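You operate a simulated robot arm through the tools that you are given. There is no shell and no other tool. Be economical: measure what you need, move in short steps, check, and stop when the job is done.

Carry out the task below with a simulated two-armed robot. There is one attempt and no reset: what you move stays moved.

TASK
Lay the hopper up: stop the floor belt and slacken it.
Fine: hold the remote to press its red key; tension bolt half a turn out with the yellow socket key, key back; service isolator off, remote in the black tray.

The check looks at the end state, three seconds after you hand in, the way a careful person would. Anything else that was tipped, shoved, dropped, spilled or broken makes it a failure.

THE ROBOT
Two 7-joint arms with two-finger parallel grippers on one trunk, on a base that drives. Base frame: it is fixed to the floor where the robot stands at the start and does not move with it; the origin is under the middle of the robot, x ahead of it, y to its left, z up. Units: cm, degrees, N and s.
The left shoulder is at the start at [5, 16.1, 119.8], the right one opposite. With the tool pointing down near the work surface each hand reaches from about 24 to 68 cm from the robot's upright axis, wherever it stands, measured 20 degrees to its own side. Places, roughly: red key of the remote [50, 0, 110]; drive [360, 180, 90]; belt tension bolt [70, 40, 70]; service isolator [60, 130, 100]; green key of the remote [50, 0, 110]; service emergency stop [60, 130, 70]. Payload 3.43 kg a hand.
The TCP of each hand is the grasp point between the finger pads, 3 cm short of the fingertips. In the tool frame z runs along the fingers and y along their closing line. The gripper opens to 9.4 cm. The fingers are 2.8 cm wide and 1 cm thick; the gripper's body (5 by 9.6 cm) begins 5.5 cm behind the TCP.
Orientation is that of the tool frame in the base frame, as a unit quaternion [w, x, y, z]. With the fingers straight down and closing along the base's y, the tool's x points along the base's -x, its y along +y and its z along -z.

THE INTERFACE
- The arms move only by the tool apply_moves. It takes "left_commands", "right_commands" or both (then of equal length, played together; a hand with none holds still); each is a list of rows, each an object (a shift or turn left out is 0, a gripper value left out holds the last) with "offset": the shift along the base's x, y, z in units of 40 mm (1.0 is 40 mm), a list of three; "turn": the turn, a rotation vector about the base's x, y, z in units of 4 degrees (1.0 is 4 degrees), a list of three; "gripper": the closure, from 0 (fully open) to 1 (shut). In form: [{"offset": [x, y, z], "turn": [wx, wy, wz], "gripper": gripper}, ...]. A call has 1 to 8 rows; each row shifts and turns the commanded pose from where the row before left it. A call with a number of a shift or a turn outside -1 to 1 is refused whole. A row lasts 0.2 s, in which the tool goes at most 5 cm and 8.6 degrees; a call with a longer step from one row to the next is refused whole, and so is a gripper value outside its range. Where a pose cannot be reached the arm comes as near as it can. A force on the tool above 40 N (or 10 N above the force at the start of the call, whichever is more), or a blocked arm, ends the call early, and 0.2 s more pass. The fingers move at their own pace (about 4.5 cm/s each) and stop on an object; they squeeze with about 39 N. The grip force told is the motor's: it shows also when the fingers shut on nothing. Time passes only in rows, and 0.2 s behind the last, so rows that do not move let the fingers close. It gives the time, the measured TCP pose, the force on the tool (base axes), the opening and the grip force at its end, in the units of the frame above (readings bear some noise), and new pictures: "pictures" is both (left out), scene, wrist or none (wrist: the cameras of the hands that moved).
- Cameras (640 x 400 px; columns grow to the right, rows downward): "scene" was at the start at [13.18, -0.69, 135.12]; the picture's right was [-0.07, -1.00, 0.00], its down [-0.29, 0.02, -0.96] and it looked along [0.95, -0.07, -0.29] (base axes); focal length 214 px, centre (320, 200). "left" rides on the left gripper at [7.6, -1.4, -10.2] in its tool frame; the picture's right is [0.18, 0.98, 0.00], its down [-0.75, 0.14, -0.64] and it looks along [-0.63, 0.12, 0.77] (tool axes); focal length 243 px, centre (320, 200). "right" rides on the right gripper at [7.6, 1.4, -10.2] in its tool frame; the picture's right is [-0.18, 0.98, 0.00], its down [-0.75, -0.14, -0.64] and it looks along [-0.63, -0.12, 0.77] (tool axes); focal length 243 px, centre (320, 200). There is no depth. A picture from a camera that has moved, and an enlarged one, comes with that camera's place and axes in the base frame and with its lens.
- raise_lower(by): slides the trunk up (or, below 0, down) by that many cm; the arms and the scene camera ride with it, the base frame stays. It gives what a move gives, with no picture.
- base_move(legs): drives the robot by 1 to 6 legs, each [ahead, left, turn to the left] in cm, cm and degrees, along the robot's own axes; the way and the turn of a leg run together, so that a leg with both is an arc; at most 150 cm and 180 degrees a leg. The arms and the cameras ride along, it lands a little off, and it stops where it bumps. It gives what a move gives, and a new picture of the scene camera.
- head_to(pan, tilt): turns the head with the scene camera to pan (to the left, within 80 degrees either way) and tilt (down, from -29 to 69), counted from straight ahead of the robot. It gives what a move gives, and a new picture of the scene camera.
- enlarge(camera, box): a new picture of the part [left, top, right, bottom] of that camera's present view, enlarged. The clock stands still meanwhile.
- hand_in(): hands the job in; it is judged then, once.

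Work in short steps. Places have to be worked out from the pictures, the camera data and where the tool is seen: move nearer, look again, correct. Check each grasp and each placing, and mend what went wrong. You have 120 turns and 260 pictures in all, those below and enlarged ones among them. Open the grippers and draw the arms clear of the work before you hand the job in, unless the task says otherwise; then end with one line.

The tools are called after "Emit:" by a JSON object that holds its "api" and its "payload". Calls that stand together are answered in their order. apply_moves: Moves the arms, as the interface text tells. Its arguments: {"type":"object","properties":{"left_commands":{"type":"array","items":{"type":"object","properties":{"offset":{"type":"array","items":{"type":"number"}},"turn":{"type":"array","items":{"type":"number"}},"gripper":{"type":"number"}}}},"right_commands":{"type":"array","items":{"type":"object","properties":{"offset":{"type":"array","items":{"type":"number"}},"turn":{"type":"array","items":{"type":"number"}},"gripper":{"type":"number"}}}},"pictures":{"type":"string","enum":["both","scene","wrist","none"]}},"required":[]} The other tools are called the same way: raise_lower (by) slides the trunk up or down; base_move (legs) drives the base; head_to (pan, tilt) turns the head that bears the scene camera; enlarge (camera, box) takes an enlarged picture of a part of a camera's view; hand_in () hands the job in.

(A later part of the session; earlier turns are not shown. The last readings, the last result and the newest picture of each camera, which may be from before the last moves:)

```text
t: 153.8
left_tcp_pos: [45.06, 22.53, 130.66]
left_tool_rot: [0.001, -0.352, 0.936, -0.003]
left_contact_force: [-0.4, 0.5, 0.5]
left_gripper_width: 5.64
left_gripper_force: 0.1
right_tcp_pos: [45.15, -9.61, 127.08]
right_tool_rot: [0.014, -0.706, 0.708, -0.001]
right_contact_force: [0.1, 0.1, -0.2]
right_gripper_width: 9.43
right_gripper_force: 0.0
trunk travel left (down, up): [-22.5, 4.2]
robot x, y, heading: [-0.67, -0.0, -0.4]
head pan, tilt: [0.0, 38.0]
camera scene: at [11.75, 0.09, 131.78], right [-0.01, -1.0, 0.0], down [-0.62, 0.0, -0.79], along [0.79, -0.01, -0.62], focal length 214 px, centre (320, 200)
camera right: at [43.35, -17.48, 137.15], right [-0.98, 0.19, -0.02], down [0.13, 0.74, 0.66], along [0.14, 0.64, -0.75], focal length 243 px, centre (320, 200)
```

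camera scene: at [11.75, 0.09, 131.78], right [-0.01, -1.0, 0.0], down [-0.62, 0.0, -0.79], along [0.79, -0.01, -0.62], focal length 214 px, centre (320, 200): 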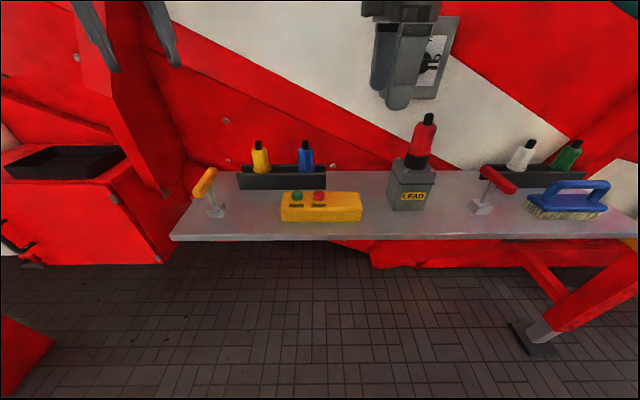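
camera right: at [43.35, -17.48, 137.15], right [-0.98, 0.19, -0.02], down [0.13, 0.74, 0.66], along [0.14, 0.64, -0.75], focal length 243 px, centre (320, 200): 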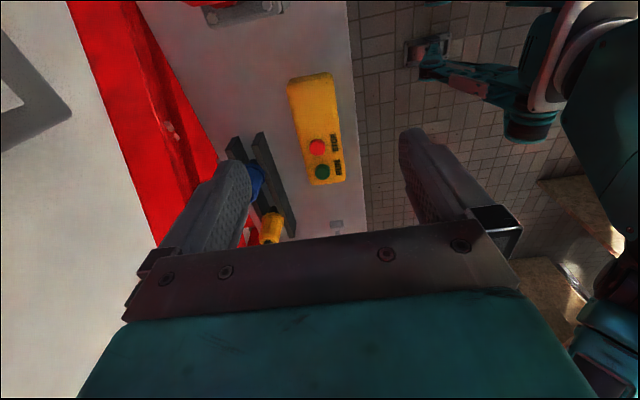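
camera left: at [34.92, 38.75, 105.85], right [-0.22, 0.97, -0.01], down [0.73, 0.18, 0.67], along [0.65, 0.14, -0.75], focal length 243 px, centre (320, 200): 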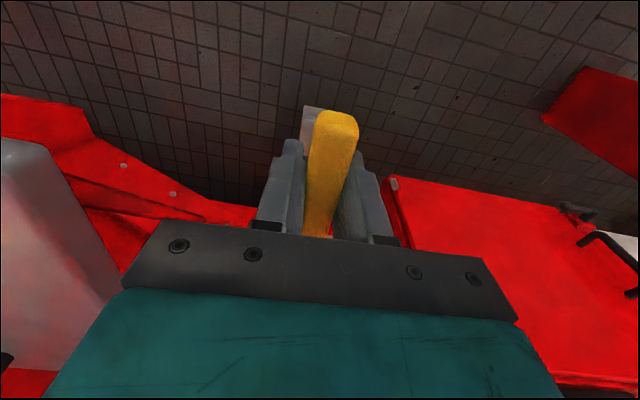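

Remote is where I left it. I'll move over its middle (y≈−3) and descend to z=103.5.

Emit:
{"api": "apply_moves", "payload": {"right_commands": [{"offset": [0.27, 0.8, -0.3]}, {"offset": [0.27, 0.85, -0.5]}, {"offset": [0, 0, -0.8]}, {"offset": [0, 0, -0.9]}, {"offset": [0, 0, -0.9]}, {"offset": [0, 0, -0.6]}, {}]}}

```text
t: 155.4
left_tcp_pos: [44.88, 22.56, 130.82]
left_tool_rot: [0.001, -0.352, 0.936, -0.004]
left_contact_force: [-0.4, -1.1, -0.1]
left_gripper_width: 5.63
left_gripper_force: 0.1
right_tcp_pos: [47.21, -2.72, 111.3]
right_tool_rot: [0.014, -0.707, 0.708, -0.001]
right_contact_force: [0.6, -0.3, -0.6]
right_gripper_width: 9.4
right_gripper_force: 0.0
trunk travel left (down, up): [-22.5, 4.2]
robot x, y, heading: [-0.65, -0.01, -0.2]
head pan, tilt: [0.0, 38.0]
camera scene: at [11.72, 0.09, 131.78], right [-0.01, -1.0, 0.0], down [-0.62, 0.0, -0.79], along [0.79, -0.01, -0.62], focal length 214 px, centre (320, 200)
camera right: at [45.39, -10.66, 121.43], right [-0.98, 0.19, -0.02], down [0.13, 0.74, 0.66], along [0.14, 0.65, -0.75], focal length 243 px, centre (320, 200)
```

scene: 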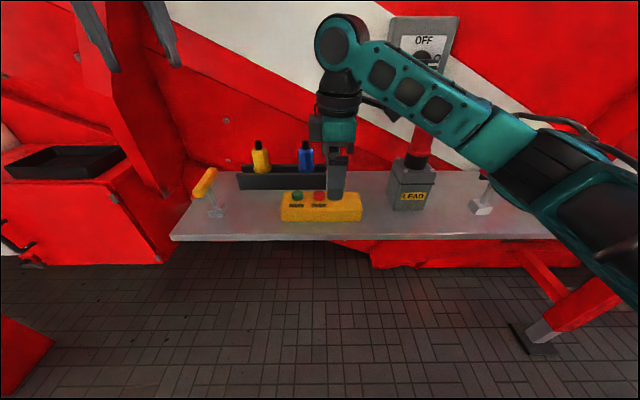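
right: 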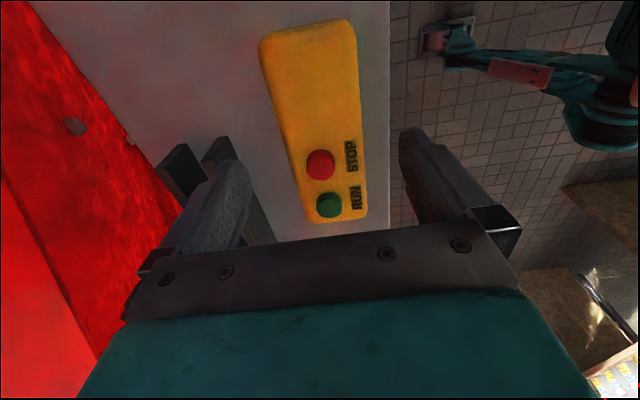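

Clear of the rack. I'll lower to z≈103.5 and close.

Emit:
{"api": "apply_moves", "payload": {"right_commands": [{"offset": [0.03, 0, -0.6]}, {"offset": [0, 0, -0.6]}, {"offset": [0, 0, -0.5]}, {"offset": [0, 0, -0.25]}, {"gripper": 0.5}, {"gripper": 0.9}, {"gripper": 0.9}, {"gripper": 0.9}], "pictures": "none"}}

Emit:
{"api": "apply_moves", "payload": {"right_commands": [{}, {"offset": [0, 0, 0.2]}, {"offset": [0, 0, 0.3]}, {"offset": [0, 0, 0.4]}, {"offset": [0, 0, 0.6]}]}}

```text
t: 157.2
left_tcp_pos: [45.0, 22.42, 130.64]
left_tool_rot: [0.001, -0.352, 0.936, -0.003]
left_contact_force: [0.5, 0.1, -0.8]
left_gripper_width: 5.65
left_gripper_force: 0.1
right_tcp_pos: [47.23, -2.85, 103.42]
right_tool_rot: [0.014, -0.706, 0.708, -0.001]
right_contact_force: [0.6, 0.3, 0.2]
right_gripper_width: 6.93
right_gripper_force: 38.9
trunk travel left (down, up): [-22.5, 4.2]
robot x, y, heading: [-1.38, 0.26, -0.3]
head pan, tilt: [0.0, 38.0]
```

```text
t: 158.4
left_tcp_pos: [44.99, 22.52, 130.81]
left_tool_rot: [0.001, -0.352, 0.936, -0.003]
left_contact_force: [-0.2, -0.5, 0.6]
left_gripper_width: 5.64
left_gripper_force: 0.1
right_tcp_pos: [47.47, -3.08, 109.41]
right_tool_rot: [0.013, -0.706, 0.708, -0.002]
right_contact_force: [-0.6, -0.3, -2.8]
right_gripper_width: 6.91
right_gripper_force: 38.9
trunk travel left (down, up): [-22.5, 4.2]
robot x, y, heading: [-0.79, 0.12, -0.6]
head pan, tilt: [0.0, 38.0]
camera scene: at [11.72, 0.09, 131.78], right [-0.01, -1.0, 0.0], down [-0.62, 0.0, -0.79], along [0.79, -0.01, -0.62], focal length 214 px, centre (320, 200)
camera right: at [45.55, -10.91, 119.55], right [-0.98, 0.19, -0.02], down [0.13, 0.74, 0.66], along [0.13, 0.64, -0.75], focal length 243 px, centre (320, 200)
```

scene: 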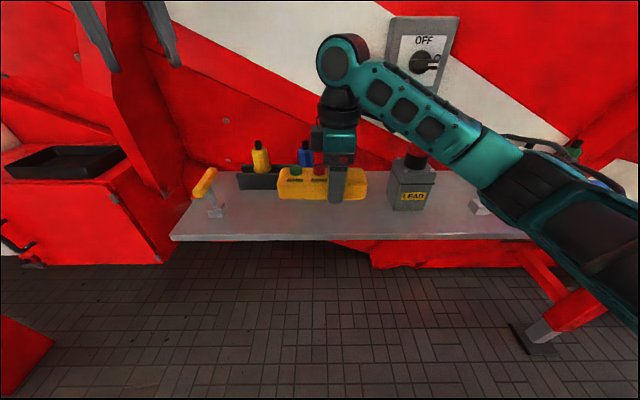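
right: 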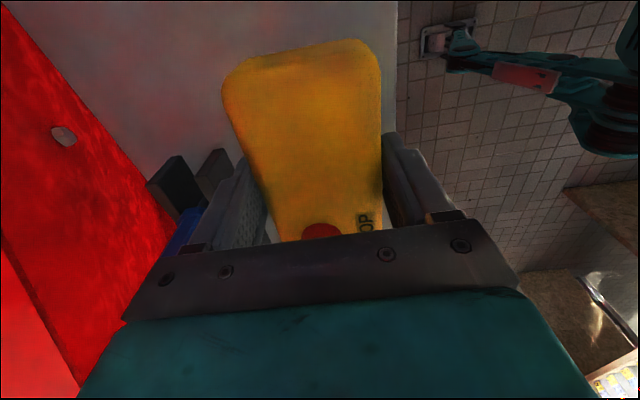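

Remote lifted safely. I'll raise it higher and tuck the left arm, then drive left at the same distance from the bench.

Emit:
{"api": "apply_moves", "payload": {"left_commands": [{"offset": [-0.4, 0, 0.2]}, {"offset": [-0.4, 0, 0.2]}, {"offset": [-0.4, 0, 0.2]}, {"offset": [-0.4, 0, 0]}, {"offset": [-0.4, 0, 0]}, {"offset": [-0.4, 0, 0]}, {"offset": [-0.3, 0, 0]}, {}], "right_commands": [{"offset": [-0.1, 0, 0.7]}, {"offset": [-0.1, 0, 0.7]}, {"offset": [-0.2, 0, 0.7]}, {"offset": [-0.2, 0, 0.7]}, {"offset": [-0.2, 0, 0.7]}, {"offset": [-0.2, -0.1, 0.3]}, {"offset": [-0.2, -0.1, 0]}, {}], "pictures": "none"}}

Emit:
{"api": "base_move", "payload": {"legs": [[0, 76, 0]]}}

Emit:
{"api": "head_to", "payload": {"pan": 10, "tilt": 25}}

```text
t: 160.2
left_tcp_pos: [34.11, 22.41, 133.07]
left_tool_rot: [0.001, -0.351, 0.936, -0.003]
left_contact_force: [0.3, 0.9, 0.0]
left_gripper_width: 5.64
left_gripper_force: 0.1
right_tcp_pos: [42.65, -3.97, 124.63]
right_tool_rot: [0.014, -0.707, 0.708, 0.0]
right_contact_force: [0.0, 0.3, -1.5]
right_gripper_width: 6.91
right_gripper_force: 38.8
trunk travel left (down, up): [-22.5, 4.2]
robot x, y, heading: [-0.68, 0.1, -0.5]
head pan, tilt: [0.0, 38.0]
```

```text
t: 164.3
left_tcp_pos: [35.85, 97.29, 133.11]
left_tool_rot: [0.001, -0.343, 0.939, -0.004]
left_contact_force: [0.3, -0.4, 0.0]
left_gripper_width: 5.63
left_gripper_force: 0.0
right_tcp_pos: [43.95, 70.68, 124.66]
right_tool_rot: [0.013, -0.7, 0.714, -0.002]
right_contact_force: [0.4, -0.2, -2.2]
right_gripper_width: 6.91
right_gripper_force: 38.5
trunk travel left (down, up): [-22.5, 4.2]
robot x, y, heading: [0.17, 75.8, -1.6]
head pan, tilt: [0.0, 38.0]
camera scene: at [13.03, 75.35, 131.78], right [-0.03, -1.0, 0.0], down [-0.62, 0.02, -0.79], along [0.79, -0.02, -0.62], focal length 214 px, centre (320, 200)
```

scene: 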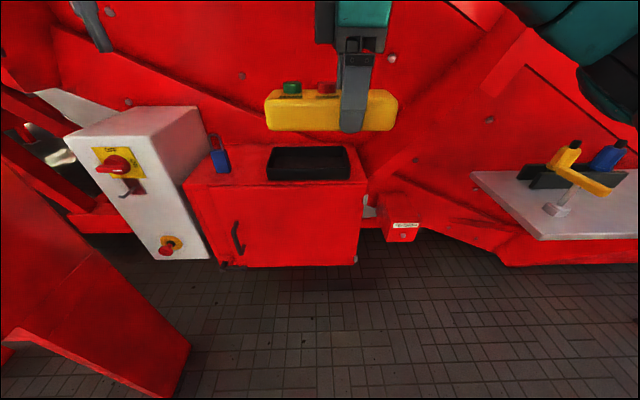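

```text
t: 165.0
left_tcp_pos: [35.77, 97.24, 133.13]
left_tool_rot: [0.002, -0.342, 0.94, -0.004]
left_contact_force: [-0.2, 0.7, 0.3]
left_gripper_width: 5.63
left_gripper_force: 0.1
right_tcp_pos: [44.02, 70.69, 124.61]
right_tool_rot: [0.015, -0.699, 0.715, -0.001]
right_contact_force: [0.2, 0.6, -2.5]
right_gripper_width: 6.91
right_gripper_force: 38.7
trunk travel left (down, up): [-22.5, 4.2]
robot x, y, heading: [0.54, 75.72, -1.3]
head pan, tilt: [10.0, 25.0]
camera scene: at [13.52, 76.9, 133.81], right [0.15, -0.99, 0.0], down [-0.42, -0.06, -0.91], along [0.9, 0.13, -0.42], focal length 214 px, centre (320, 200)
```

scene: 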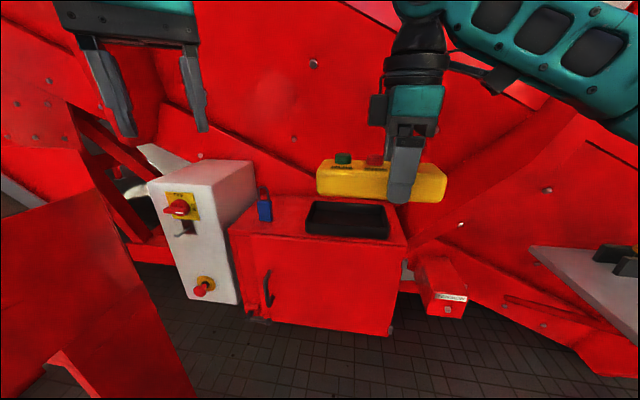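

I need to know how the hopper wall stands behind the tray, so I'll look with both wrist cameras.

Emit:
{"api": "enlarge", "payload": {"camera": "left", "box": [0, 0, 640, 400]}}

Emit:
{"api": "enlarge", "payload": {"camera": "right", "box": [0, 0, 640, 400]}}

Emit:
{"api": "enlarge", "payload": {"camera": "scene", "box": [140, 40, 480, 260]}}

```text
1.00 times, centred on (320, 200) of left
camera zoom: at [30.84, 91.32, 143.47], right [-0.77, 0.63, -0.01], down [0.48, 0.6, 0.64], along [0.41, 0.49, -0.77], focal length 243 px, centre (320, 200)
```

zoom: 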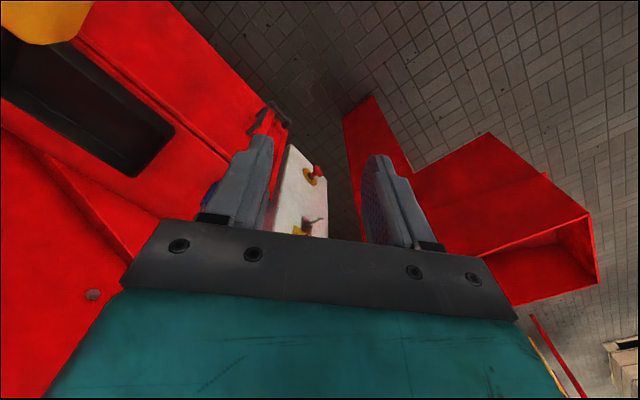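

```text
1.00 times, centred on (320, 200) of right
camera zoom: at [41.98, 62.78, 134.69], right [-0.98, 0.21, -0.02], down [0.14, 0.74, 0.66], along [0.15, 0.64, -0.75], focal length 243 px, centre (320, 200)
```

zoom: 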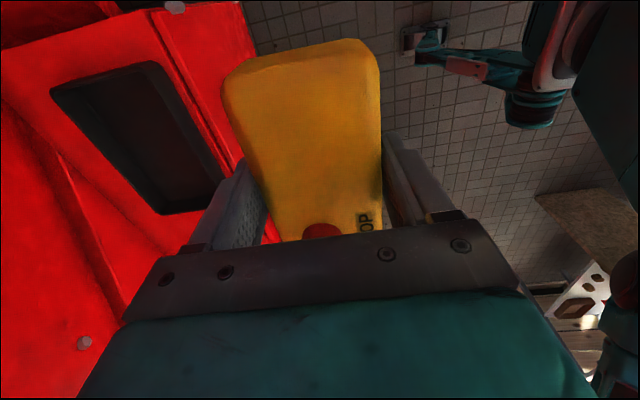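

```text
1.82 times, centred on (310, 150) of scene
camera zoom: at [13.52, 76.9, 133.81], right [0.15, -0.99, 0.0], down [-0.42, -0.06, -0.91], along [0.9, 0.13, -0.42], focal length 390 px, centre (338, 291)
```

zoom: 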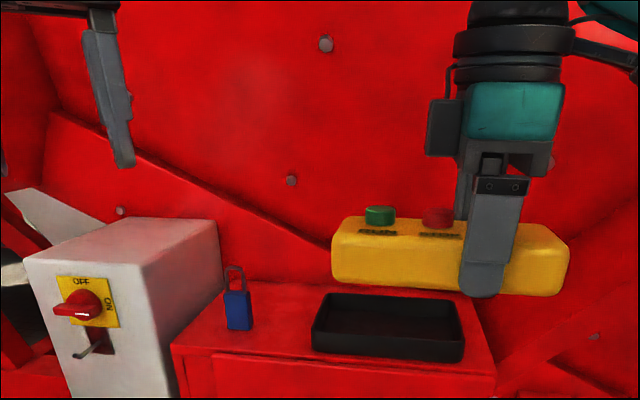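

The wall behind the tray is at x≈88, well back. The tray spans x 63–77.5 and y 65–87.5, so the remote fits with TCP at (70.3, 74). I'll drive closer.

Emit:
{"api": "base_move", "payload": {"legs": [[18, 2.2, 1.3]]}}

Emit:
{"api": "apply_moves", "payload": {"right_commands": [{"offset": [0.5, 0, 0]}, {"offset": [0.5, 0, 0]}, {"offset": [0.5, 0, -0.3]}, {"offset": [0.4, 0, -0.5]}, {"offset": [0, 0, -0.5]}, {"offset": [0, 0, -0.4]}, {}]}}

```text
t: 166.6
left_tcp_pos: [54.01, 99.88, 133.07]
left_tool_rot: [0.001, -0.354, 0.935, -0.002]
left_contact_force: [-0.7, -0.1, -0.6]
left_gripper_width: 5.64
left_gripper_force: 0.0
right_tcp_pos: [62.5, 73.36, 124.67]
right_tool_rot: [-0.014, 0.707, -0.707, 0.001]
right_contact_force: [0.6, 0.4, -3.1]
right_gripper_width: 6.89
right_gripper_force: 39.4
trunk travel left (down, up): [-22.5, 4.2]
robot x, y, heading: [18.73, 77.44, -0.3]
head pan, tilt: [10.0, 25.0]
camera scene: at [32.06, 79.05, 133.8], right [0.17, -0.99, 0.0], down [-0.42, -0.07, -0.91], along [0.89, 0.15, -0.42], focal length 214 px, centre (320, 200)
```

scene: 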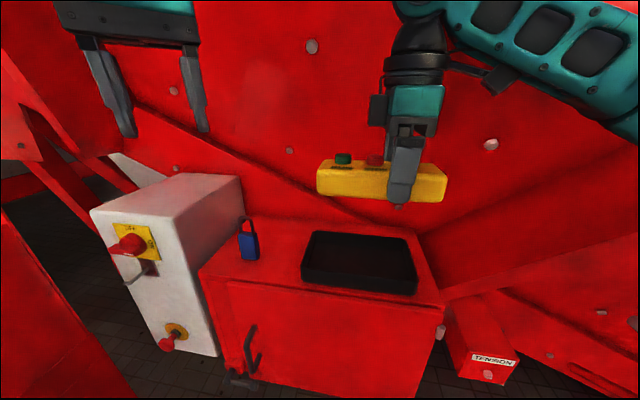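

```text
t: 168.2
left_tcp_pos: [52.95, 100.15, 133.43]
left_tool_rot: [0.005, -0.353, 0.936, -0.006]
left_contact_force: [0.1, 0.5, 1.4]
left_gripper_width: 5.65
left_gripper_force: 0.1
right_tcp_pos: [69.09, 73.94, 118.27]
right_tool_rot: [-0.018, 0.713, -0.701, 0.008]
right_contact_force: [0.2, -0.7, -2.7]
right_gripper_width: 6.86
right_gripper_force: 38.8
trunk travel left (down, up): [-22.5, 4.2]
robot x, y, heading: [19.27, 77.44, -0.3]
head pan, tilt: [10.0, 25.0]
camera scene: at [31.08, 79.35, 133.93], right [0.17, -0.99, 0.0], down [-0.41, -0.07, -0.91], along [0.9, 0.15, -0.41], focal length 214 px, centre (320, 200)
camera right: at [67.26, 66.16, 128.37], right [-0.98, 0.17, -0.03], down [0.11, 0.75, 0.66], along [0.14, 0.64, -0.75], focal length 243 px, centre (320, 200)
```

scene: 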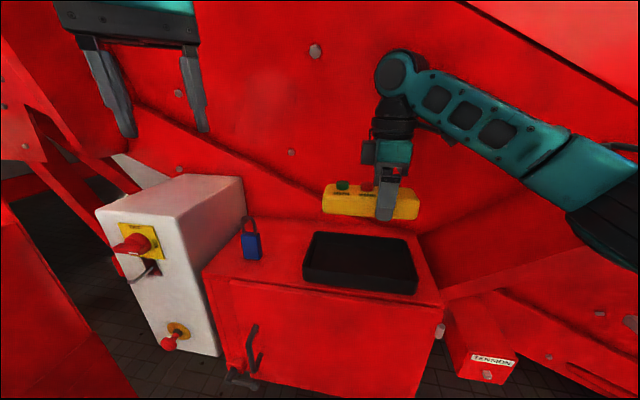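
right: 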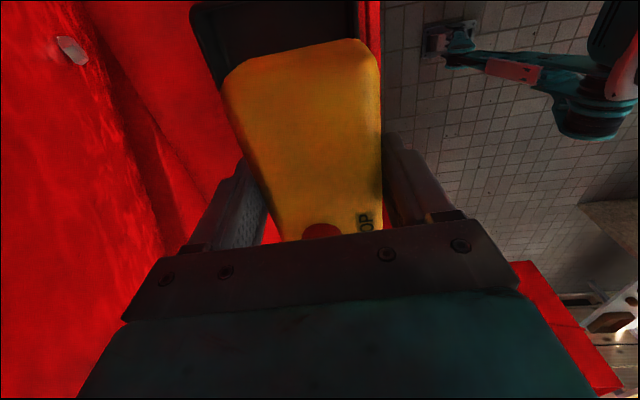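

The robot shifted slightly: the wall overhangs strongly higher up (x≈72 at z=142) and the right wrist met it. I'll back straight off, then come in lower with the hand leaning back 10°.

Emit:
{"api": "apply_moves", "payload": {"right_commands": [{"offset": [-0.5, 0, 0]}, {"offset": [-0.5, 0, 0]}, {"offset": [-0.5, 0, 0]}, {"offset": [-0.3, 0, 0], "turn": [0, -0.8, 0]}, {"offset": [0, 0, -0.5], "turn": [0, -0.9, 0]}, {"offset": [0, 0, -0.6], "turn": [0, -0.8, 0]}, {"offset": [0, 0, -0.6]}, {"offset": [0, 0, -0.3]}]}}

```text
t: 170.0
left_tcp_pos: [53.79, 99.91, 133.01]
left_tool_rot: [0.002, -0.353, 0.936, -0.003]
left_contact_force: [-0.4, -0.1, 0.4]
left_gripper_width: 5.66
left_gripper_force: 0.1
right_tcp_pos: [63.0, 73.31, 109.84]
right_tool_rot: [-0.075, 0.704, -0.703, 0.062]
right_contact_force: [0.0, -0.8, -1.7]
right_gripper_width: 6.88
right_gripper_force: 38.9
trunk travel left (down, up): [-22.5, 4.2]
robot x, y, heading: [19.41, 77.33, -0.4]
head pan, tilt: [10.0, 25.0]
camera scene: at [31.99, 79.04, 133.81], right [0.17, -0.99, 0.0], down [-0.42, -0.07, -0.91], along [0.89, 0.15, -0.42], focal length 214 px, centre (320, 200)
camera right: at [59.48, 65.45, 119.36], right [-0.96, 0.18, -0.19], down [0.01, 0.74, 0.67], along [0.26, 0.65, -0.72], focal length 243 px, centre (320, 200)
```

scene: 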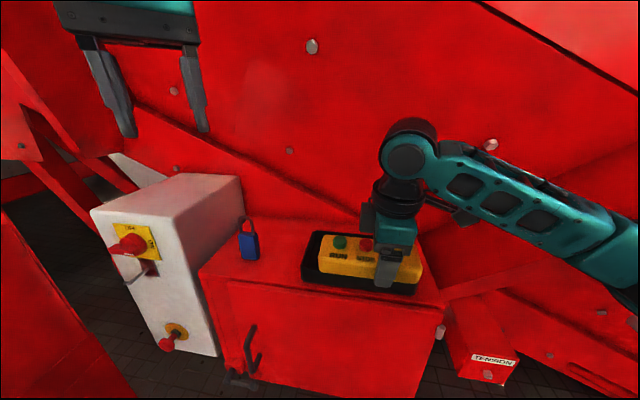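
right: 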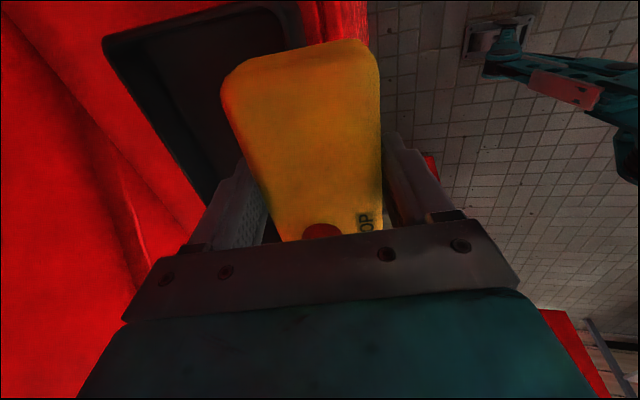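

Clear again and the robot is undisturbed. I'll go forward 7.5 cm at this low height with a small +y correction.

Emit:
{"api": "apply_moves", "payload": {"right_commands": [{"offset": [0.4, 0.1, 0]}, {"offset": [0.4, 0.12, 0]}, {"offset": [0.4, 0, 0]}, {"offset": [0.4, 0, 0]}, {"offset": [0.25, 0, 0]}, {}]}}

```text
t: 171.4
left_tcp_pos: [53.85, 100.01, 133.22]
left_tool_rot: [0.002, -0.353, 0.936, -0.003]
left_contact_force: [-0.1, -0.1, -0.6]
left_gripper_width: 5.66
left_gripper_force: 0.0
right_tcp_pos: [70.51, 74.19, 109.79]
right_tool_rot: [-0.075, 0.704, -0.703, 0.062]
right_contact_force: [-0.5, -0.2, -1.9]
right_gripper_width: 6.88
right_gripper_force: 39.3
trunk travel left (down, up): [-22.5, 4.2]
robot x, y, heading: [18.98, 77.74, -0.3]
head pan, tilt: [10.0, 25.0]
camera scene: at [31.99, 79.04, 133.81], right [0.17, -0.99, 0.0], down [-0.42, -0.07, -0.91], along [0.89, 0.15, -0.42], focal length 214 px, centre (320, 200)
camera right: at [66.91, 66.35, 119.34], right [-0.96, 0.18, -0.19], down [0.01, 0.74, 0.67], along [0.26, 0.65, -0.72], focal length 243 px, centre (320, 200)
```

scene: 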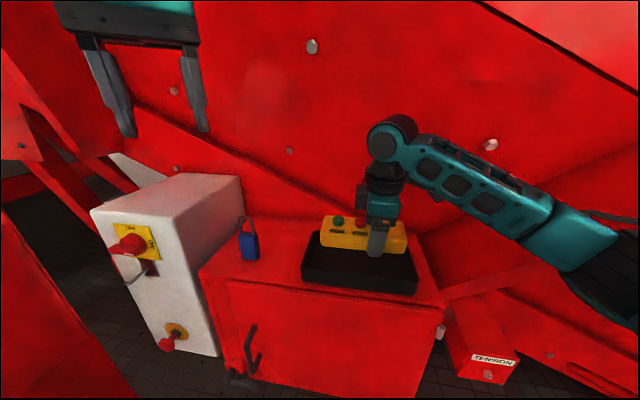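
right: 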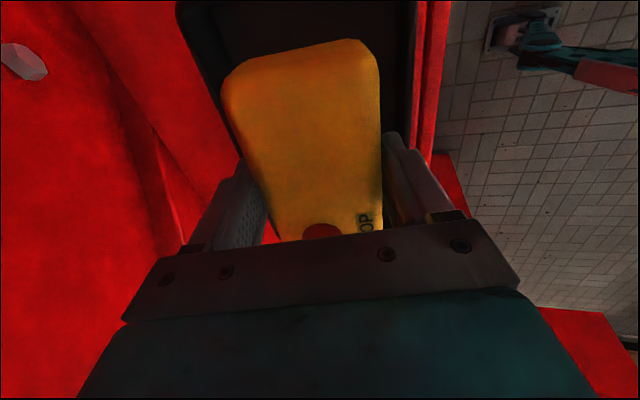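

Well placed above the tray. I'll lower, take the tilt out, and feel for the tray floor.

Emit:
{"api": "apply_moves", "payload": {"right_commands": [{"offset": [0, 0, -0.4]}, {"offset": [0, 0, -0.4]}, {"offset": [0, 0, -0.3], "turn": [0, 0.8, 0]}, {"offset": [0, 0, 0], "turn": [0, 0.9, 0]}, {"turn": [0, 0.8, 0]}, {"offset": [0, 0, -0.1]}, {"offset": [0, 0, -0.08]}, {"offset": [0, 0, -0.08]}]}}

```text
t: 173.2
left_tcp_pos: [54.02, 99.8, 133.15]
left_tool_rot: [0.001, -0.353, 0.936, -0.004]
left_contact_force: [0.5, -0.2, 0.7]
left_gripper_width: 5.63
left_gripper_force: 0.1
right_tcp_pos: [70.42, 74.31, 104.49]
right_tool_rot: [0.013, -0.707, 0.707, -0.002]
right_contact_force: [0.3, -0.6, -2.6]
right_gripper_width: 6.91
right_gripper_force: 39.0
trunk travel left (down, up): [-22.5, 4.2]
robot x, y, heading: [19.24, 77.48, -0.5]
head pan, tilt: [10.0, 25.0]
camera scene: at [31.99, 79.04, 133.81], right [0.17, -0.99, 0.0], down [-0.42, -0.07, -0.91], along [0.89, 0.15, -0.42], focal length 214 px, centre (320, 200)
camera right: at [68.54, 66.41, 114.51], right [-0.98, 0.18, -0.02], down [0.13, 0.74, 0.66], along [0.13, 0.64, -0.75], focal length 243 px, centre (320, 200)
```

scene: 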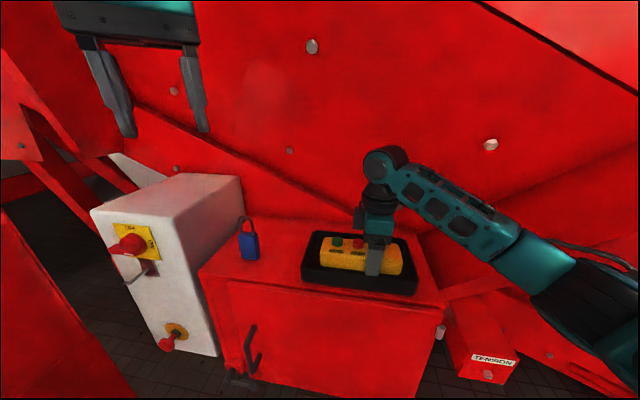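
right: 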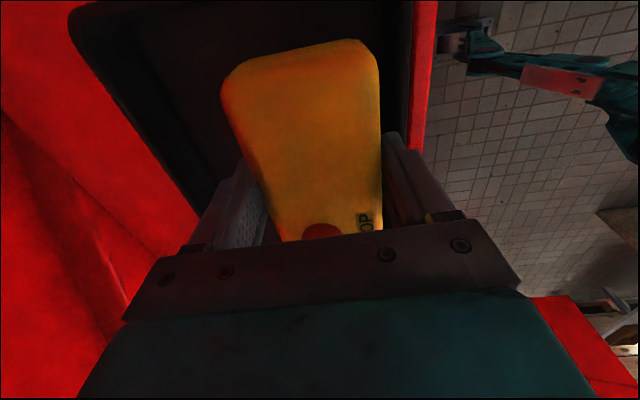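

Inside the tray, still hanging. I'll lower in 2–3 mm steps until it takes the weight.

Emit:
{"api": "apply_moves", "payload": {"right_commands": [{"offset": [0.05, 0, -0.08]}, {"offset": [0.05, 0, -0.08]}, {"offset": [0, 0, -0.08]}, {"offset": [0, 0, -0.06]}, {}], "pictures": "none"}}

```text
t: 174.4
left_tcp_pos: [53.87, 99.76, 133.14]
left_tool_rot: [0.0, -0.354, 0.935, -0.003]
left_contact_force: [0.0, 0.3, -0.7]
left_gripper_width: 5.64
left_gripper_force: 0.1
right_tcp_pos: [70.73, 74.31, 103.29]
right_tool_rot: [0.014, -0.707, 0.708, -0.001]
right_contact_force: [0.1, -0.7, -2.8]
right_gripper_width: 6.89
right_gripper_force: 38.9
trunk travel left (down, up): [-22.5, 4.2]
robot x, y, heading: [19.28, 77.75, -0.1]
head pan, tilt: [10.0, 25.0]
```

Not touching yet; I'll keep lowering.

Emit:
{"api": "apply_moves", "payload": {"right_commands": [{"offset": [0, 0, -0.07]}, {"offset": [0, 0, -0.06]}, {"offset": [0, 0, -0.06]}, {"offset": [0, 0, -0.05]}, {}], "pictures": "none"}}

Emit:
{"api": "enlarge", "payload": {"camera": "scene", "box": [290, 200, 440, 310]}}

```text
t: 175.6
left_tcp_pos: [53.91, 99.84, 133.02]
left_tool_rot: [0.002, -0.353, 0.935, -0.003]
left_contact_force: [-0.6, 0.4, -0.4]
left_gripper_width: 5.61
left_gripper_force: 0.2
right_tcp_pos: [70.68, 74.21, 102.33]
right_tool_rot: [-0.013, 0.707, -0.707, 0.0]
right_contact_force: [0.9, 0.4, -2.5]
right_gripper_width: 6.89
right_gripper_force: 38.8
trunk travel left (down, up): [-22.5, 4.2]
robot x, y, heading: [19.05, 77.65, -0.0]
head pan, tilt: [10.0, 25.0]
```

```text
3.64 times, centred on (365, 255) of scene
camera zoom: at [31.99, 79.04, 133.81], right [0.17, -0.99, 0.0], down [-0.42, -0.07, -0.91], along [0.89, 0.15, -0.42], focal length 780 px, centre (156, 0)
```

zoom: 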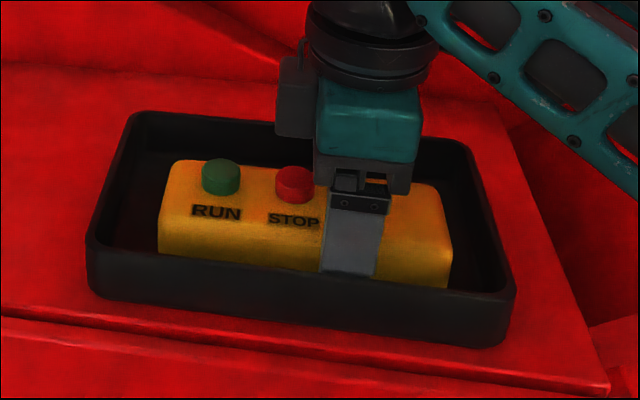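

Nicely centred in the tray and still slightly above the floor. Continuing down.

Emit:
{"api": "apply_moves", "payload": {"right_commands": [{"offset": [0, 0, -0.06]}, {"offset": [0, 0, -0.06]}, {"offset": [0, 0, -0.06]}, {"offset": [0, 0, -0.05]}, {}], "pictures": "none"}}

Emit:
{"api": "apply_moves", "payload": {"right_commands": [{"offset": [0, 0, -0.04]}, {"offset": [0, 0, -0.04]}, {}], "pictures": "none"}}

```text
t: 176.6
left_tcp_pos: [53.64, 99.94, 133.17]
left_tool_rot: [0.003, -0.353, 0.936, -0.004]
left_contact_force: [-0.4, -0.1, 0.7]
left_gripper_width: 5.65
left_gripper_force: 0.1
right_tcp_pos: [70.77, 74.2, 102.04]
right_tool_rot: [-0.019, 0.707, -0.707, 0.003]
right_contact_force: [-4.6, -2.4, 15.3]
right_gripper_width: 6.93
right_gripper_force: 39.0
trunk travel left (down, up): [-22.5, 4.2]
robot x, y, heading: [19.08, 77.72, -0.0]
head pan, tilt: [10.0, 25.0]
stopped in row 4 (right hand): the force on the tool passed its limit (the readings are from after the stop); the commanded pose is now the measured one
```

```text
t: 177.3
left_tcp_pos: [53.78, 99.95, 133.24]
left_tool_rot: [0.002, -0.353, 0.936, -0.003]
left_contact_force: [-0.5, 0.3, 0.3]
left_gripper_width: 5.65
left_gripper_force: 0.1
right_tcp_pos: [70.88, 74.28, 101.79]
right_tool_rot: [0.021, -0.707, 0.707, -0.003]
right_contact_force: [-0.8, -1.2, 26.2]
right_gripper_width: 6.93
right_gripper_force: 39.1
trunk travel left (down, up): [-22.5, 4.2]
robot x, y, heading: [18.67, 77.26, -0.1]
head pan, tilt: [10.0, 25.0]
```

On the floor (26 N). I'll relieve the pressure, open slightly inside the tray, and rise with the hand leaning back to stay off the wall.

Emit:
{"api": "apply_moves", "payload": {"right_commands": [{"offset": [0, 0, 0.07]}, {"gripper": 0.2}, {"gripper": 0.15}, {"gripper": 0.15}, {"offset": [0, 0, 0.2]}, {"offset": [0, 0, 0.3]}, {"offset": [0, 0, 0.4]}, {"offset": [0, 0, 0.3], "turn": [0, -0.8, 0]}], "pictures": "none"}}

Emit:
{"api": "enlarge", "payload": {"camera": "scene", "box": [290, 200, 440, 310]}}

```text
t: 179.2
left_tcp_pos: [53.85, 99.91, 133.18]
left_tool_rot: [0.001, -0.351, 0.936, -0.004]
left_contact_force: [-0.1, -0.2, 0.2]
left_gripper_width: 5.64
left_gripper_force: 0.0
right_tcp_pos: [70.97, 74.46, 106.67]
right_tool_rot: [-0.039, 0.707, -0.706, 0.022]
right_contact_force: [-0.3, 0.0, 0.6]
right_gripper_width: 7.99
right_gripper_force: 0.0
trunk travel left (down, up): [-22.5, 4.2]
robot x, y, heading: [19.21, 77.23, -0.4]
head pan, tilt: [10.0, 25.0]
```

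```text
3.64 times, centred on (365, 255) of scene
camera zoom: at [31.97, 79.03, 133.81], right [0.17, -0.99, 0.0], down [-0.42, -0.07, -0.91], along [0.89, 0.15, -0.42], focal length 780 px, centre (156, 0)
```

zoom: 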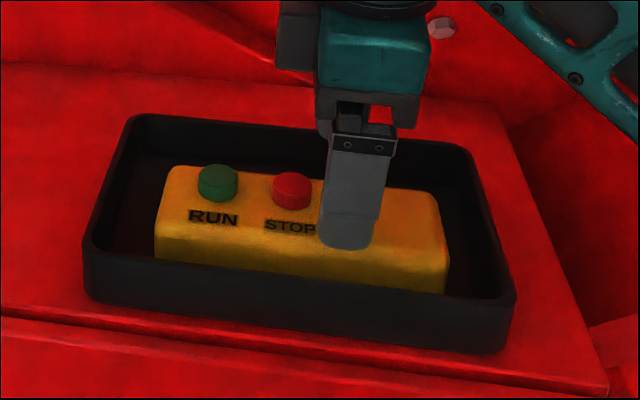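

The remote lies in the tray. I'll withdraw the right hand back and up, then look at the isolator closely.

Emit:
{"api": "apply_moves", "payload": {"right_commands": [{"offset": [0, 0, 0.4], "turn": [0, -0.8, 0]}, {"offset": [-0.3, 0, 0.4]}, {"offset": [-0.6, 0, 0.1]}, {"offset": [-0.7, 0, 0]}, {"offset": [-0.7, 0, 0.2], "turn": [0, 0.8, 0]}, {"offset": [-0.7, 0, 0.4], "turn": [0, 0.8, 0]}, {"offset": [-0.7, 0, 0.6]}, {"offset": [-0.6, 0, 0.7]}], "pictures": "none"}}

Emit:
{"api": "enlarge", "payload": {"camera": "scene", "box": [60, 160, 280, 380]}}

Emit:
{"api": "base_move", "payload": {"legs": [[-25, 0, 0]]}}

Emit:
{"api": "head_to", "payload": {"pan": 35, "tilt": 25}}

Emit:
{"api": "enlarge", "payload": {"camera": "scene", "box": [180, 100, 400, 320]}}

```text
t: 180.9
left_tcp_pos: [53.95, 99.85, 133.17]
left_tool_rot: [0.001, -0.353, 0.936, -0.004]
left_contact_force: [-0.6, -0.7, -0.9]
left_gripper_width: 5.63
left_gripper_force: 0.0
right_tcp_pos: [53.55, 74.16, 117.84]
right_tool_rot: [0.018, -0.706, 0.708, -0.003]
right_contact_force: [0.4, -1.0, 0.3]
right_gripper_width: 8.01
right_gripper_force: 0.2
trunk travel left (down, up): [-22.5, 4.2]
robot x, y, heading: [19.32, 77.7, -0.2]
head pan, tilt: [10.0, 25.0]
```

```text
1.82 times, centred on (170, 270) of scene
camera zoom: at [31.93, 79.06, 133.82], right [0.17, -0.99, 0.0], down [-0.42, -0.07, -0.91], along [0.89, 0.15, -0.42], focal length 390 px, centre (593, 73)
```

zoom: 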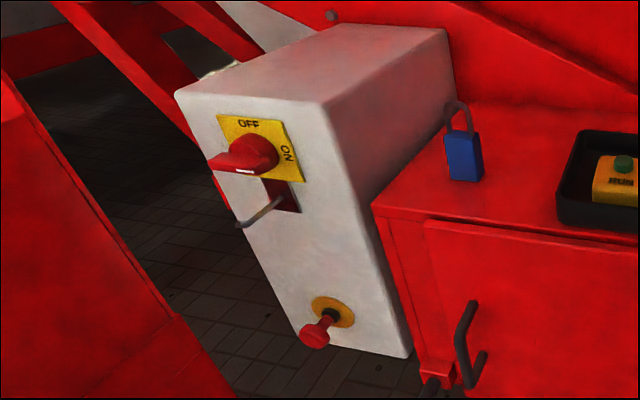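

```text
t: 182.8
left_tcp_pos: [28.14, 100.12, 133.15]
left_tool_rot: [0.001, -0.354, 0.935, -0.003]
left_contact_force: [-0.2, -0.3, 0.1]
left_gripper_width: 5.65
left_gripper_force: 0.1
right_tcp_pos: [28.07, 74.37, 117.93]
right_tool_rot: [-0.019, 0.709, -0.705, 0.001]
right_contact_force: [0.0, 0.3, 0.5]
right_gripper_width: 7.98
right_gripper_force: 0.0
trunk travel left (down, up): [-22.5, 4.2]
robot x, y, heading: [-6.31, 77.87, 0.1]
head pan, tilt: [10.0, 25.0]
camera scene: at [6.28, 79.18, 133.82], right [0.17, -0.98, 0.0], down [-0.42, -0.07, -0.91], along [0.89, 0.16, -0.42], focal length 214 px, centre (320, 200)
```

scene: 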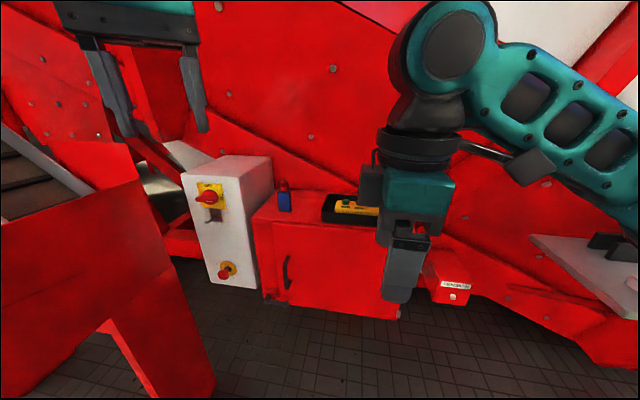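

```text
t: 183.7
left_tcp_pos: [28.22, 100.08, 133.24]
left_tool_rot: [0.002, -0.355, 0.935, -0.003]
left_contact_force: [-0.8, 0.0, 1.4]
left_gripper_width: 5.6
left_gripper_force: 0.1
right_tcp_pos: [28.14, 74.33, 117.82]
right_tool_rot: [-0.019, 0.709, -0.705, 0.002]
right_contact_force: [0.1, -0.4, 0.5]
right_gripper_width: 8.01
right_gripper_force: 0.0
trunk travel left (down, up): [-22.5, 4.2]
robot x, y, heading: [-6.57, 77.75, -0.1]
head pan, tilt: [35.0, 25.0]
camera scene: at [4.83, 82.85, 133.81], right [0.57, -0.82, 0.0], down [-0.35, -0.24, -0.91], along [0.74, 0.52, -0.42], focal length 214 px, centre (320, 200)
```

scene: 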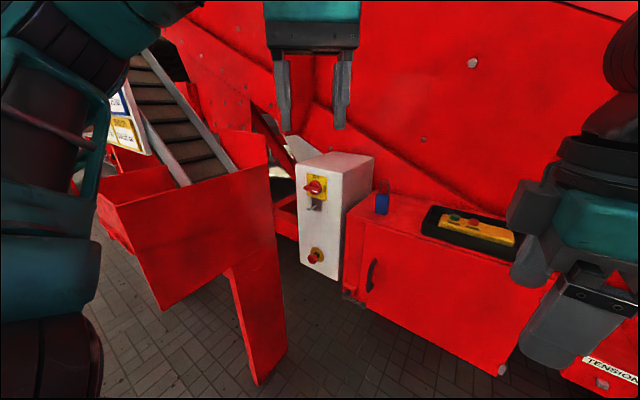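

```text
1.82 times, centred on (290, 210) of scene
camera zoom: at [4.83, 82.85, 133.81], right [0.57, -0.82, 0.0], down [-0.35, -0.24, -0.91], along [0.74, 0.52, -0.42], focal length 390 px, centre (374, 182)
```

zoom: 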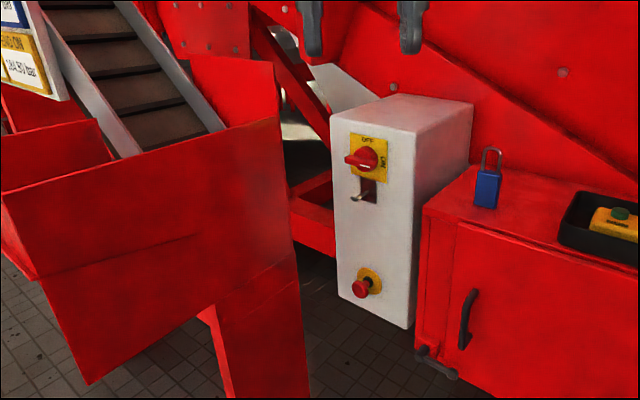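

Isolator plate centre triangulates to (62.8, 124.7, 106); OFF is at 12 o'clock and ON at 3 o'clock. I'll zoom in on the handle itself.

Emit:
{"api": "enlarge", "payload": {"camera": "scene", "box": [290, 160, 350, 230]}}

Emit:
{"api": "enlarge", "payload": {"camera": "left", "box": [0, 0, 640, 400]}}

```text
5.71 times, centred on (320, 195) of scene
camera zoom: at [4.83, 82.85, 133.81], right [0.57, -0.82, 0.0], down [-0.35, -0.24, -0.91], along [0.74, 0.52, -0.42], focal length 1226 px, centre (320, 229)
```

zoom: 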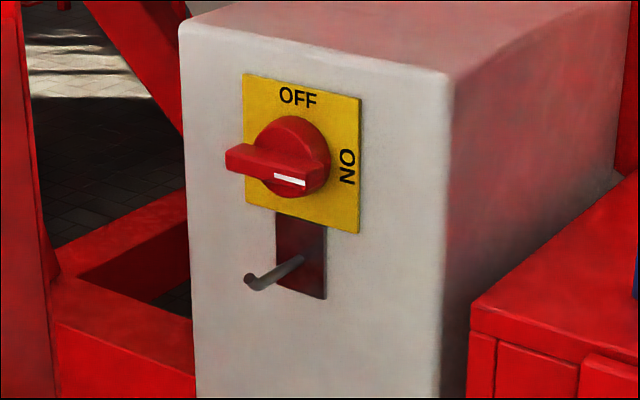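

```text
1.00 times, centred on (320, 200) of left
camera zoom: at [23.28, 94.04, 143.48], right [-0.79, 0.61, -0.01], down [0.47, 0.61, 0.64], along [0.4, 0.5, -0.77], focal length 243 px, centre (320, 200)
```

zoom: 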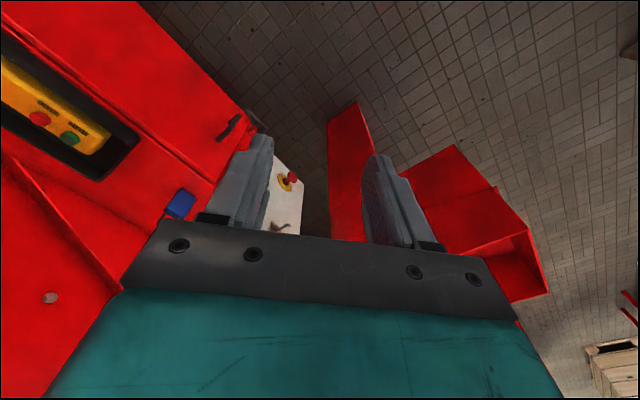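

The handle bar lies level (mark at ON) and must turn 90° anticlockwise. A level grip with the right hand, robot turned left, should do it. First I'll yaw the right hand −40° and pitch it up in free space.

Emit:
{"api": "apply_moves", "payload": {"right_commands": [{"turn": [0, 0, -1], "offset": [0.4, -0.4, -0.15]}, {"turn": [0, 0, -1], "offset": [0.4, -0.4, -0.15]}, {"turn": [0, 0, -1], "offset": [0.4, -0.4, -0.15]}, {"turn": [0, 0, -1], "offset": [0.4, -0.4, -0.15]}, {"turn": [0, 0, -1], "offset": [0.4, -0.4, -0.15]}, {"turn": [0, 0, -1], "offset": [0.4, -0.4, -0.15]}, {"turn": [0, 0, -1], "offset": [0.4, -0.4, -0.15]}, {"turn": [0, 0, -1], "offset": [0.4, -0.4, -0.15]}], "pictures": "none"}}

Emit:
{"api": "apply_moves", "payload": {"right_commands": [{"turn": [0, 0, -1], "offset": [0.4, -0.4, -0.15]}, {"turn": [0, 0, -1], "offset": [0.4, -0.4, -0.15]}, {"turn": [-0.643, -0.766, 0]}, {"turn": [-0.643, -0.766, 0]}, {"turn": [-0.643, -0.766, 0]}, {"turn": [-0.643, -0.766, 0]}, {"turn": [-0.643, -0.766, 0]}, {"turn": [-0.643, -0.766, 0]}], "pictures": "none"}}

Emit:
{"api": "apply_moves", "payload": {"right_commands": [{"turn": [-0.643, -0.766, 0]}, {"turn": [-0.643, -0.766, 0]}, {"turn": [-0.643, -0.766, 0]}, {"turn": [-0.643, -0.766, 0]}, {"turn": [-0.643, -0.766, 0]}, {"turn": [-0.643, -0.766, 0]}, {"turn": [-0.643, -0.766, 0]}, {"turn": [-0.643, -0.766, 0]}], "pictures": "none"}}

Emit:
{"api": "apply_moves", "payload": {"right_commands": [{"turn": [-0.643, -0.766, 0]}, {"turn": [-0.643, -0.766, 0]}, {"turn": [-0.643, -0.766, 0]}, {"turn": [-0.643, -0.766, 0]}, {"turn": [-0.643, -0.766, 0]}, {"turn": [-0.643, -0.766, 0]}, {"turn": [-0.643, -0.766, 0]}, {"turn": [-0.643, -0.766, 0]}], "pictures": "scene"}}

```text
t: 185.5
left_tcp_pos: [28.26, 100.01, 133.14]
left_tool_rot: [0.001, -0.356, 0.935, -0.003]
left_contact_force: [0.0, -0.3, -0.7]
left_gripper_width: 5.66
left_gripper_force: 0.0
right_tcp_pos: [40.89, 61.24, 113.1]
right_tool_rot: [0.017, -0.487, 0.873, -0.007]
right_contact_force: [0.0, 0.0, 1.1]
right_gripper_width: 8.0
right_gripper_force: 0.1
trunk travel left (down, up): [-22.5, 4.2]
robot x, y, heading: [-6.62, 77.72, -0.1]
head pan, tilt: [35.0, 25.0]
```

```text
t: 187.3
left_tcp_pos: [28.12, 100.08, 133.23]
left_tool_rot: [0.002, -0.355, 0.935, -0.003]
left_contact_force: [-0.3, -0.5, -0.1]
left_gripper_width: 5.64
left_gripper_force: 0.0
right_tcp_pos: [44.09, 58.42, 112.01]
right_tool_rot: [0.105, -0.416, 0.882, -0.197]
right_contact_force: [0.1, -0.6, -1.2]
right_gripper_width: 7.98
right_gripper_force: 0.0
trunk travel left (down, up): [-22.5, 4.2]
robot x, y, heading: [-6.79, 77.56, 0.1]
head pan, tilt: [35.0, 25.0]
```

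```text
t: 189.1
left_tcp_pos: [28.1, 100.16, 132.98]
left_tool_rot: [0.001, -0.355, 0.935, -0.003]
left_contact_force: [0.0, -0.5, 0.3]
left_gripper_width: 5.64
left_gripper_force: 0.0
right_tcp_pos: [43.97, 58.4, 111.86]
right_tool_rot: [0.211, -0.376, 0.791, -0.433]
right_contact_force: [0.2, 0.3, 0.1]
right_gripper_width: 7.99
right_gripper_force: 0.1
trunk travel left (down, up): [-22.5, 4.2]
robot x, y, heading: [-6.49, 77.61, -0.0]
head pan, tilt: [35.0, 25.0]
```

```text
t: 190.9
left_tcp_pos: [28.24, 100.06, 133.19]
left_tool_rot: [0.001, -0.355, 0.935, -0.003]
left_contact_force: [0.0, 0.7, 0.4]
left_gripper_width: 5.62
left_gripper_force: 0.1
right_tcp_pos: [44.08, 58.51, 111.88]
right_tool_rot: [0.304, -0.309, 0.639, -0.636]
right_contact_force: [0.8, -0.1, -0.5]
right_gripper_width: 8.0
right_gripper_force: 0.1
trunk travel left (down, up): [-22.5, 4.2]
robot x, y, heading: [-6.43, 77.39, -0.1]
head pan, tilt: [35.0, 25.0]
camera scene: at [4.82, 82.89, 133.81], right [0.57, -0.82, 0.0], down [-0.35, -0.24, -0.91], along [0.74, 0.52, -0.42], focal length 214 px, centre (320, 200)
```

scene: 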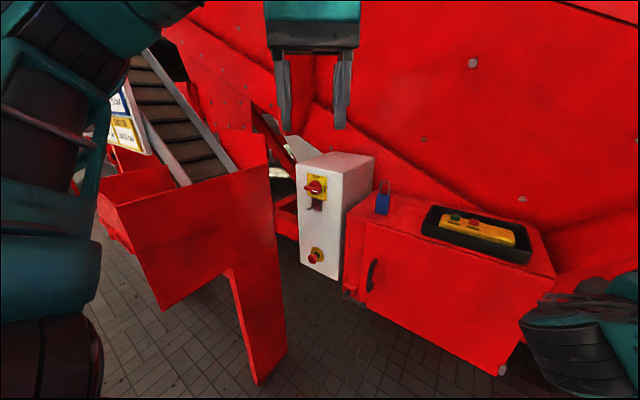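

The right hand is level, pointing 39° right of the robot, with no limits met. I'll drive left and turn left 39° so it faces the isolator.

Emit:
{"api": "base_move", "payload": {"legs": [[0, 29, 0], [0, 0, 38.6]]}}

Emit:
{"api": "head_to", "payload": {"pan": -25, "tilt": 30}}

Emit:
{"api": "enlarge", "payload": {"camera": "right", "box": [0, 0, 640, 400]}}

```text
t: 194.7
left_tcp_pos: [6.59, 145.51, 133.23]
left_tool_rot: [0.001, -0.643, 0.766, -0.002]
left_contact_force: [-0.3, 0.6, 0.4]
left_gripper_width: 5.63
left_gripper_force: 0.1
right_tcp_pos: [45.06, 122.79, 111.83]
right_tool_rot: [0.496, -0.502, 0.502, -0.5]
right_contact_force: [-0.7, -0.7, -0.5]
right_gripper_width: 7.98
right_gripper_force: 0.1
trunk travel left (down, up): [-22.5, 4.2]
robot x, y, heading: [-6.65, 106.19, 38.5]
head pan, tilt: [35.0, 25.0]
camera scene: at [-0.98, 117.45, 133.81], right [0.96, -0.29, 0.0], down [-0.12, -0.41, -0.91], along [0.26, 0.87, -0.42], focal length 214 px, centre (320, 200)
```

scene: 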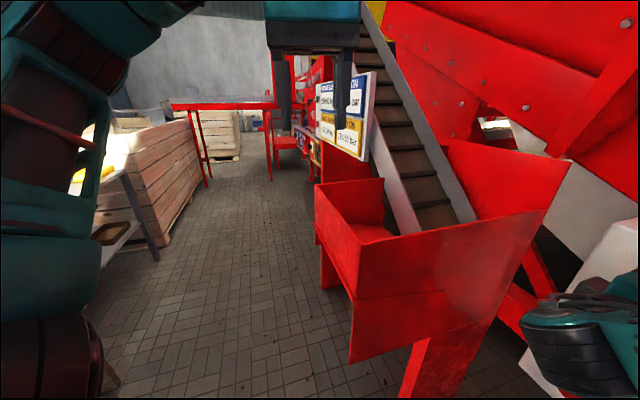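

```text
t: 196.0
left_tcp_pos: [6.64, 145.43, 133.13]
left_tool_rot: [0.002, -0.644, 0.765, -0.002]
left_contact_force: [0.1, 0.2, 0.4]
left_gripper_width: 5.61
left_gripper_force: 0.1
right_tcp_pos: [45.06, 122.65, 111.75]
right_tool_rot: [-0.496, 0.502, -0.502, 0.5]
right_contact_force: [-0.6, 0.1, -0.3]
right_gripper_width: 7.96
right_gripper_force: 0.0
trunk travel left (down, up): [-22.5, 4.2]
robot x, y, heading: [-6.59, 106.31, 38.6]
head pan, tilt: [-25.0, 30.0]
camera scene: at [5.2, 110.72, 133.02], right [0.23, -0.97, 0.0], down [-0.49, -0.12, -0.87], along [0.84, 0.2, -0.5], focal length 214 px, centre (320, 200)
```

scene: 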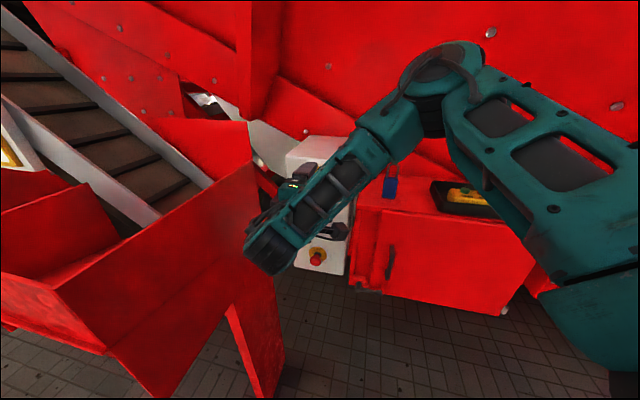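

```text
1.00 times, centred on (320, 200) of right
camera zoom: at [34.57, 114.98, 110.49], right [-0.01, 0.18, -0.98], down [-0.64, 0.76, 0.14], along [0.77, 0.63, 0.11], focal length 243 px, centre (320, 200)
```

zoom: 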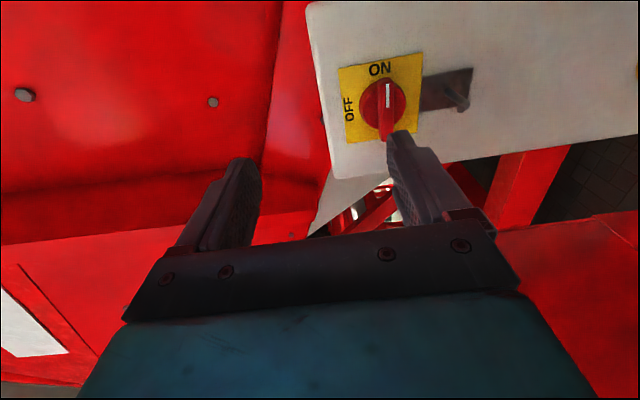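

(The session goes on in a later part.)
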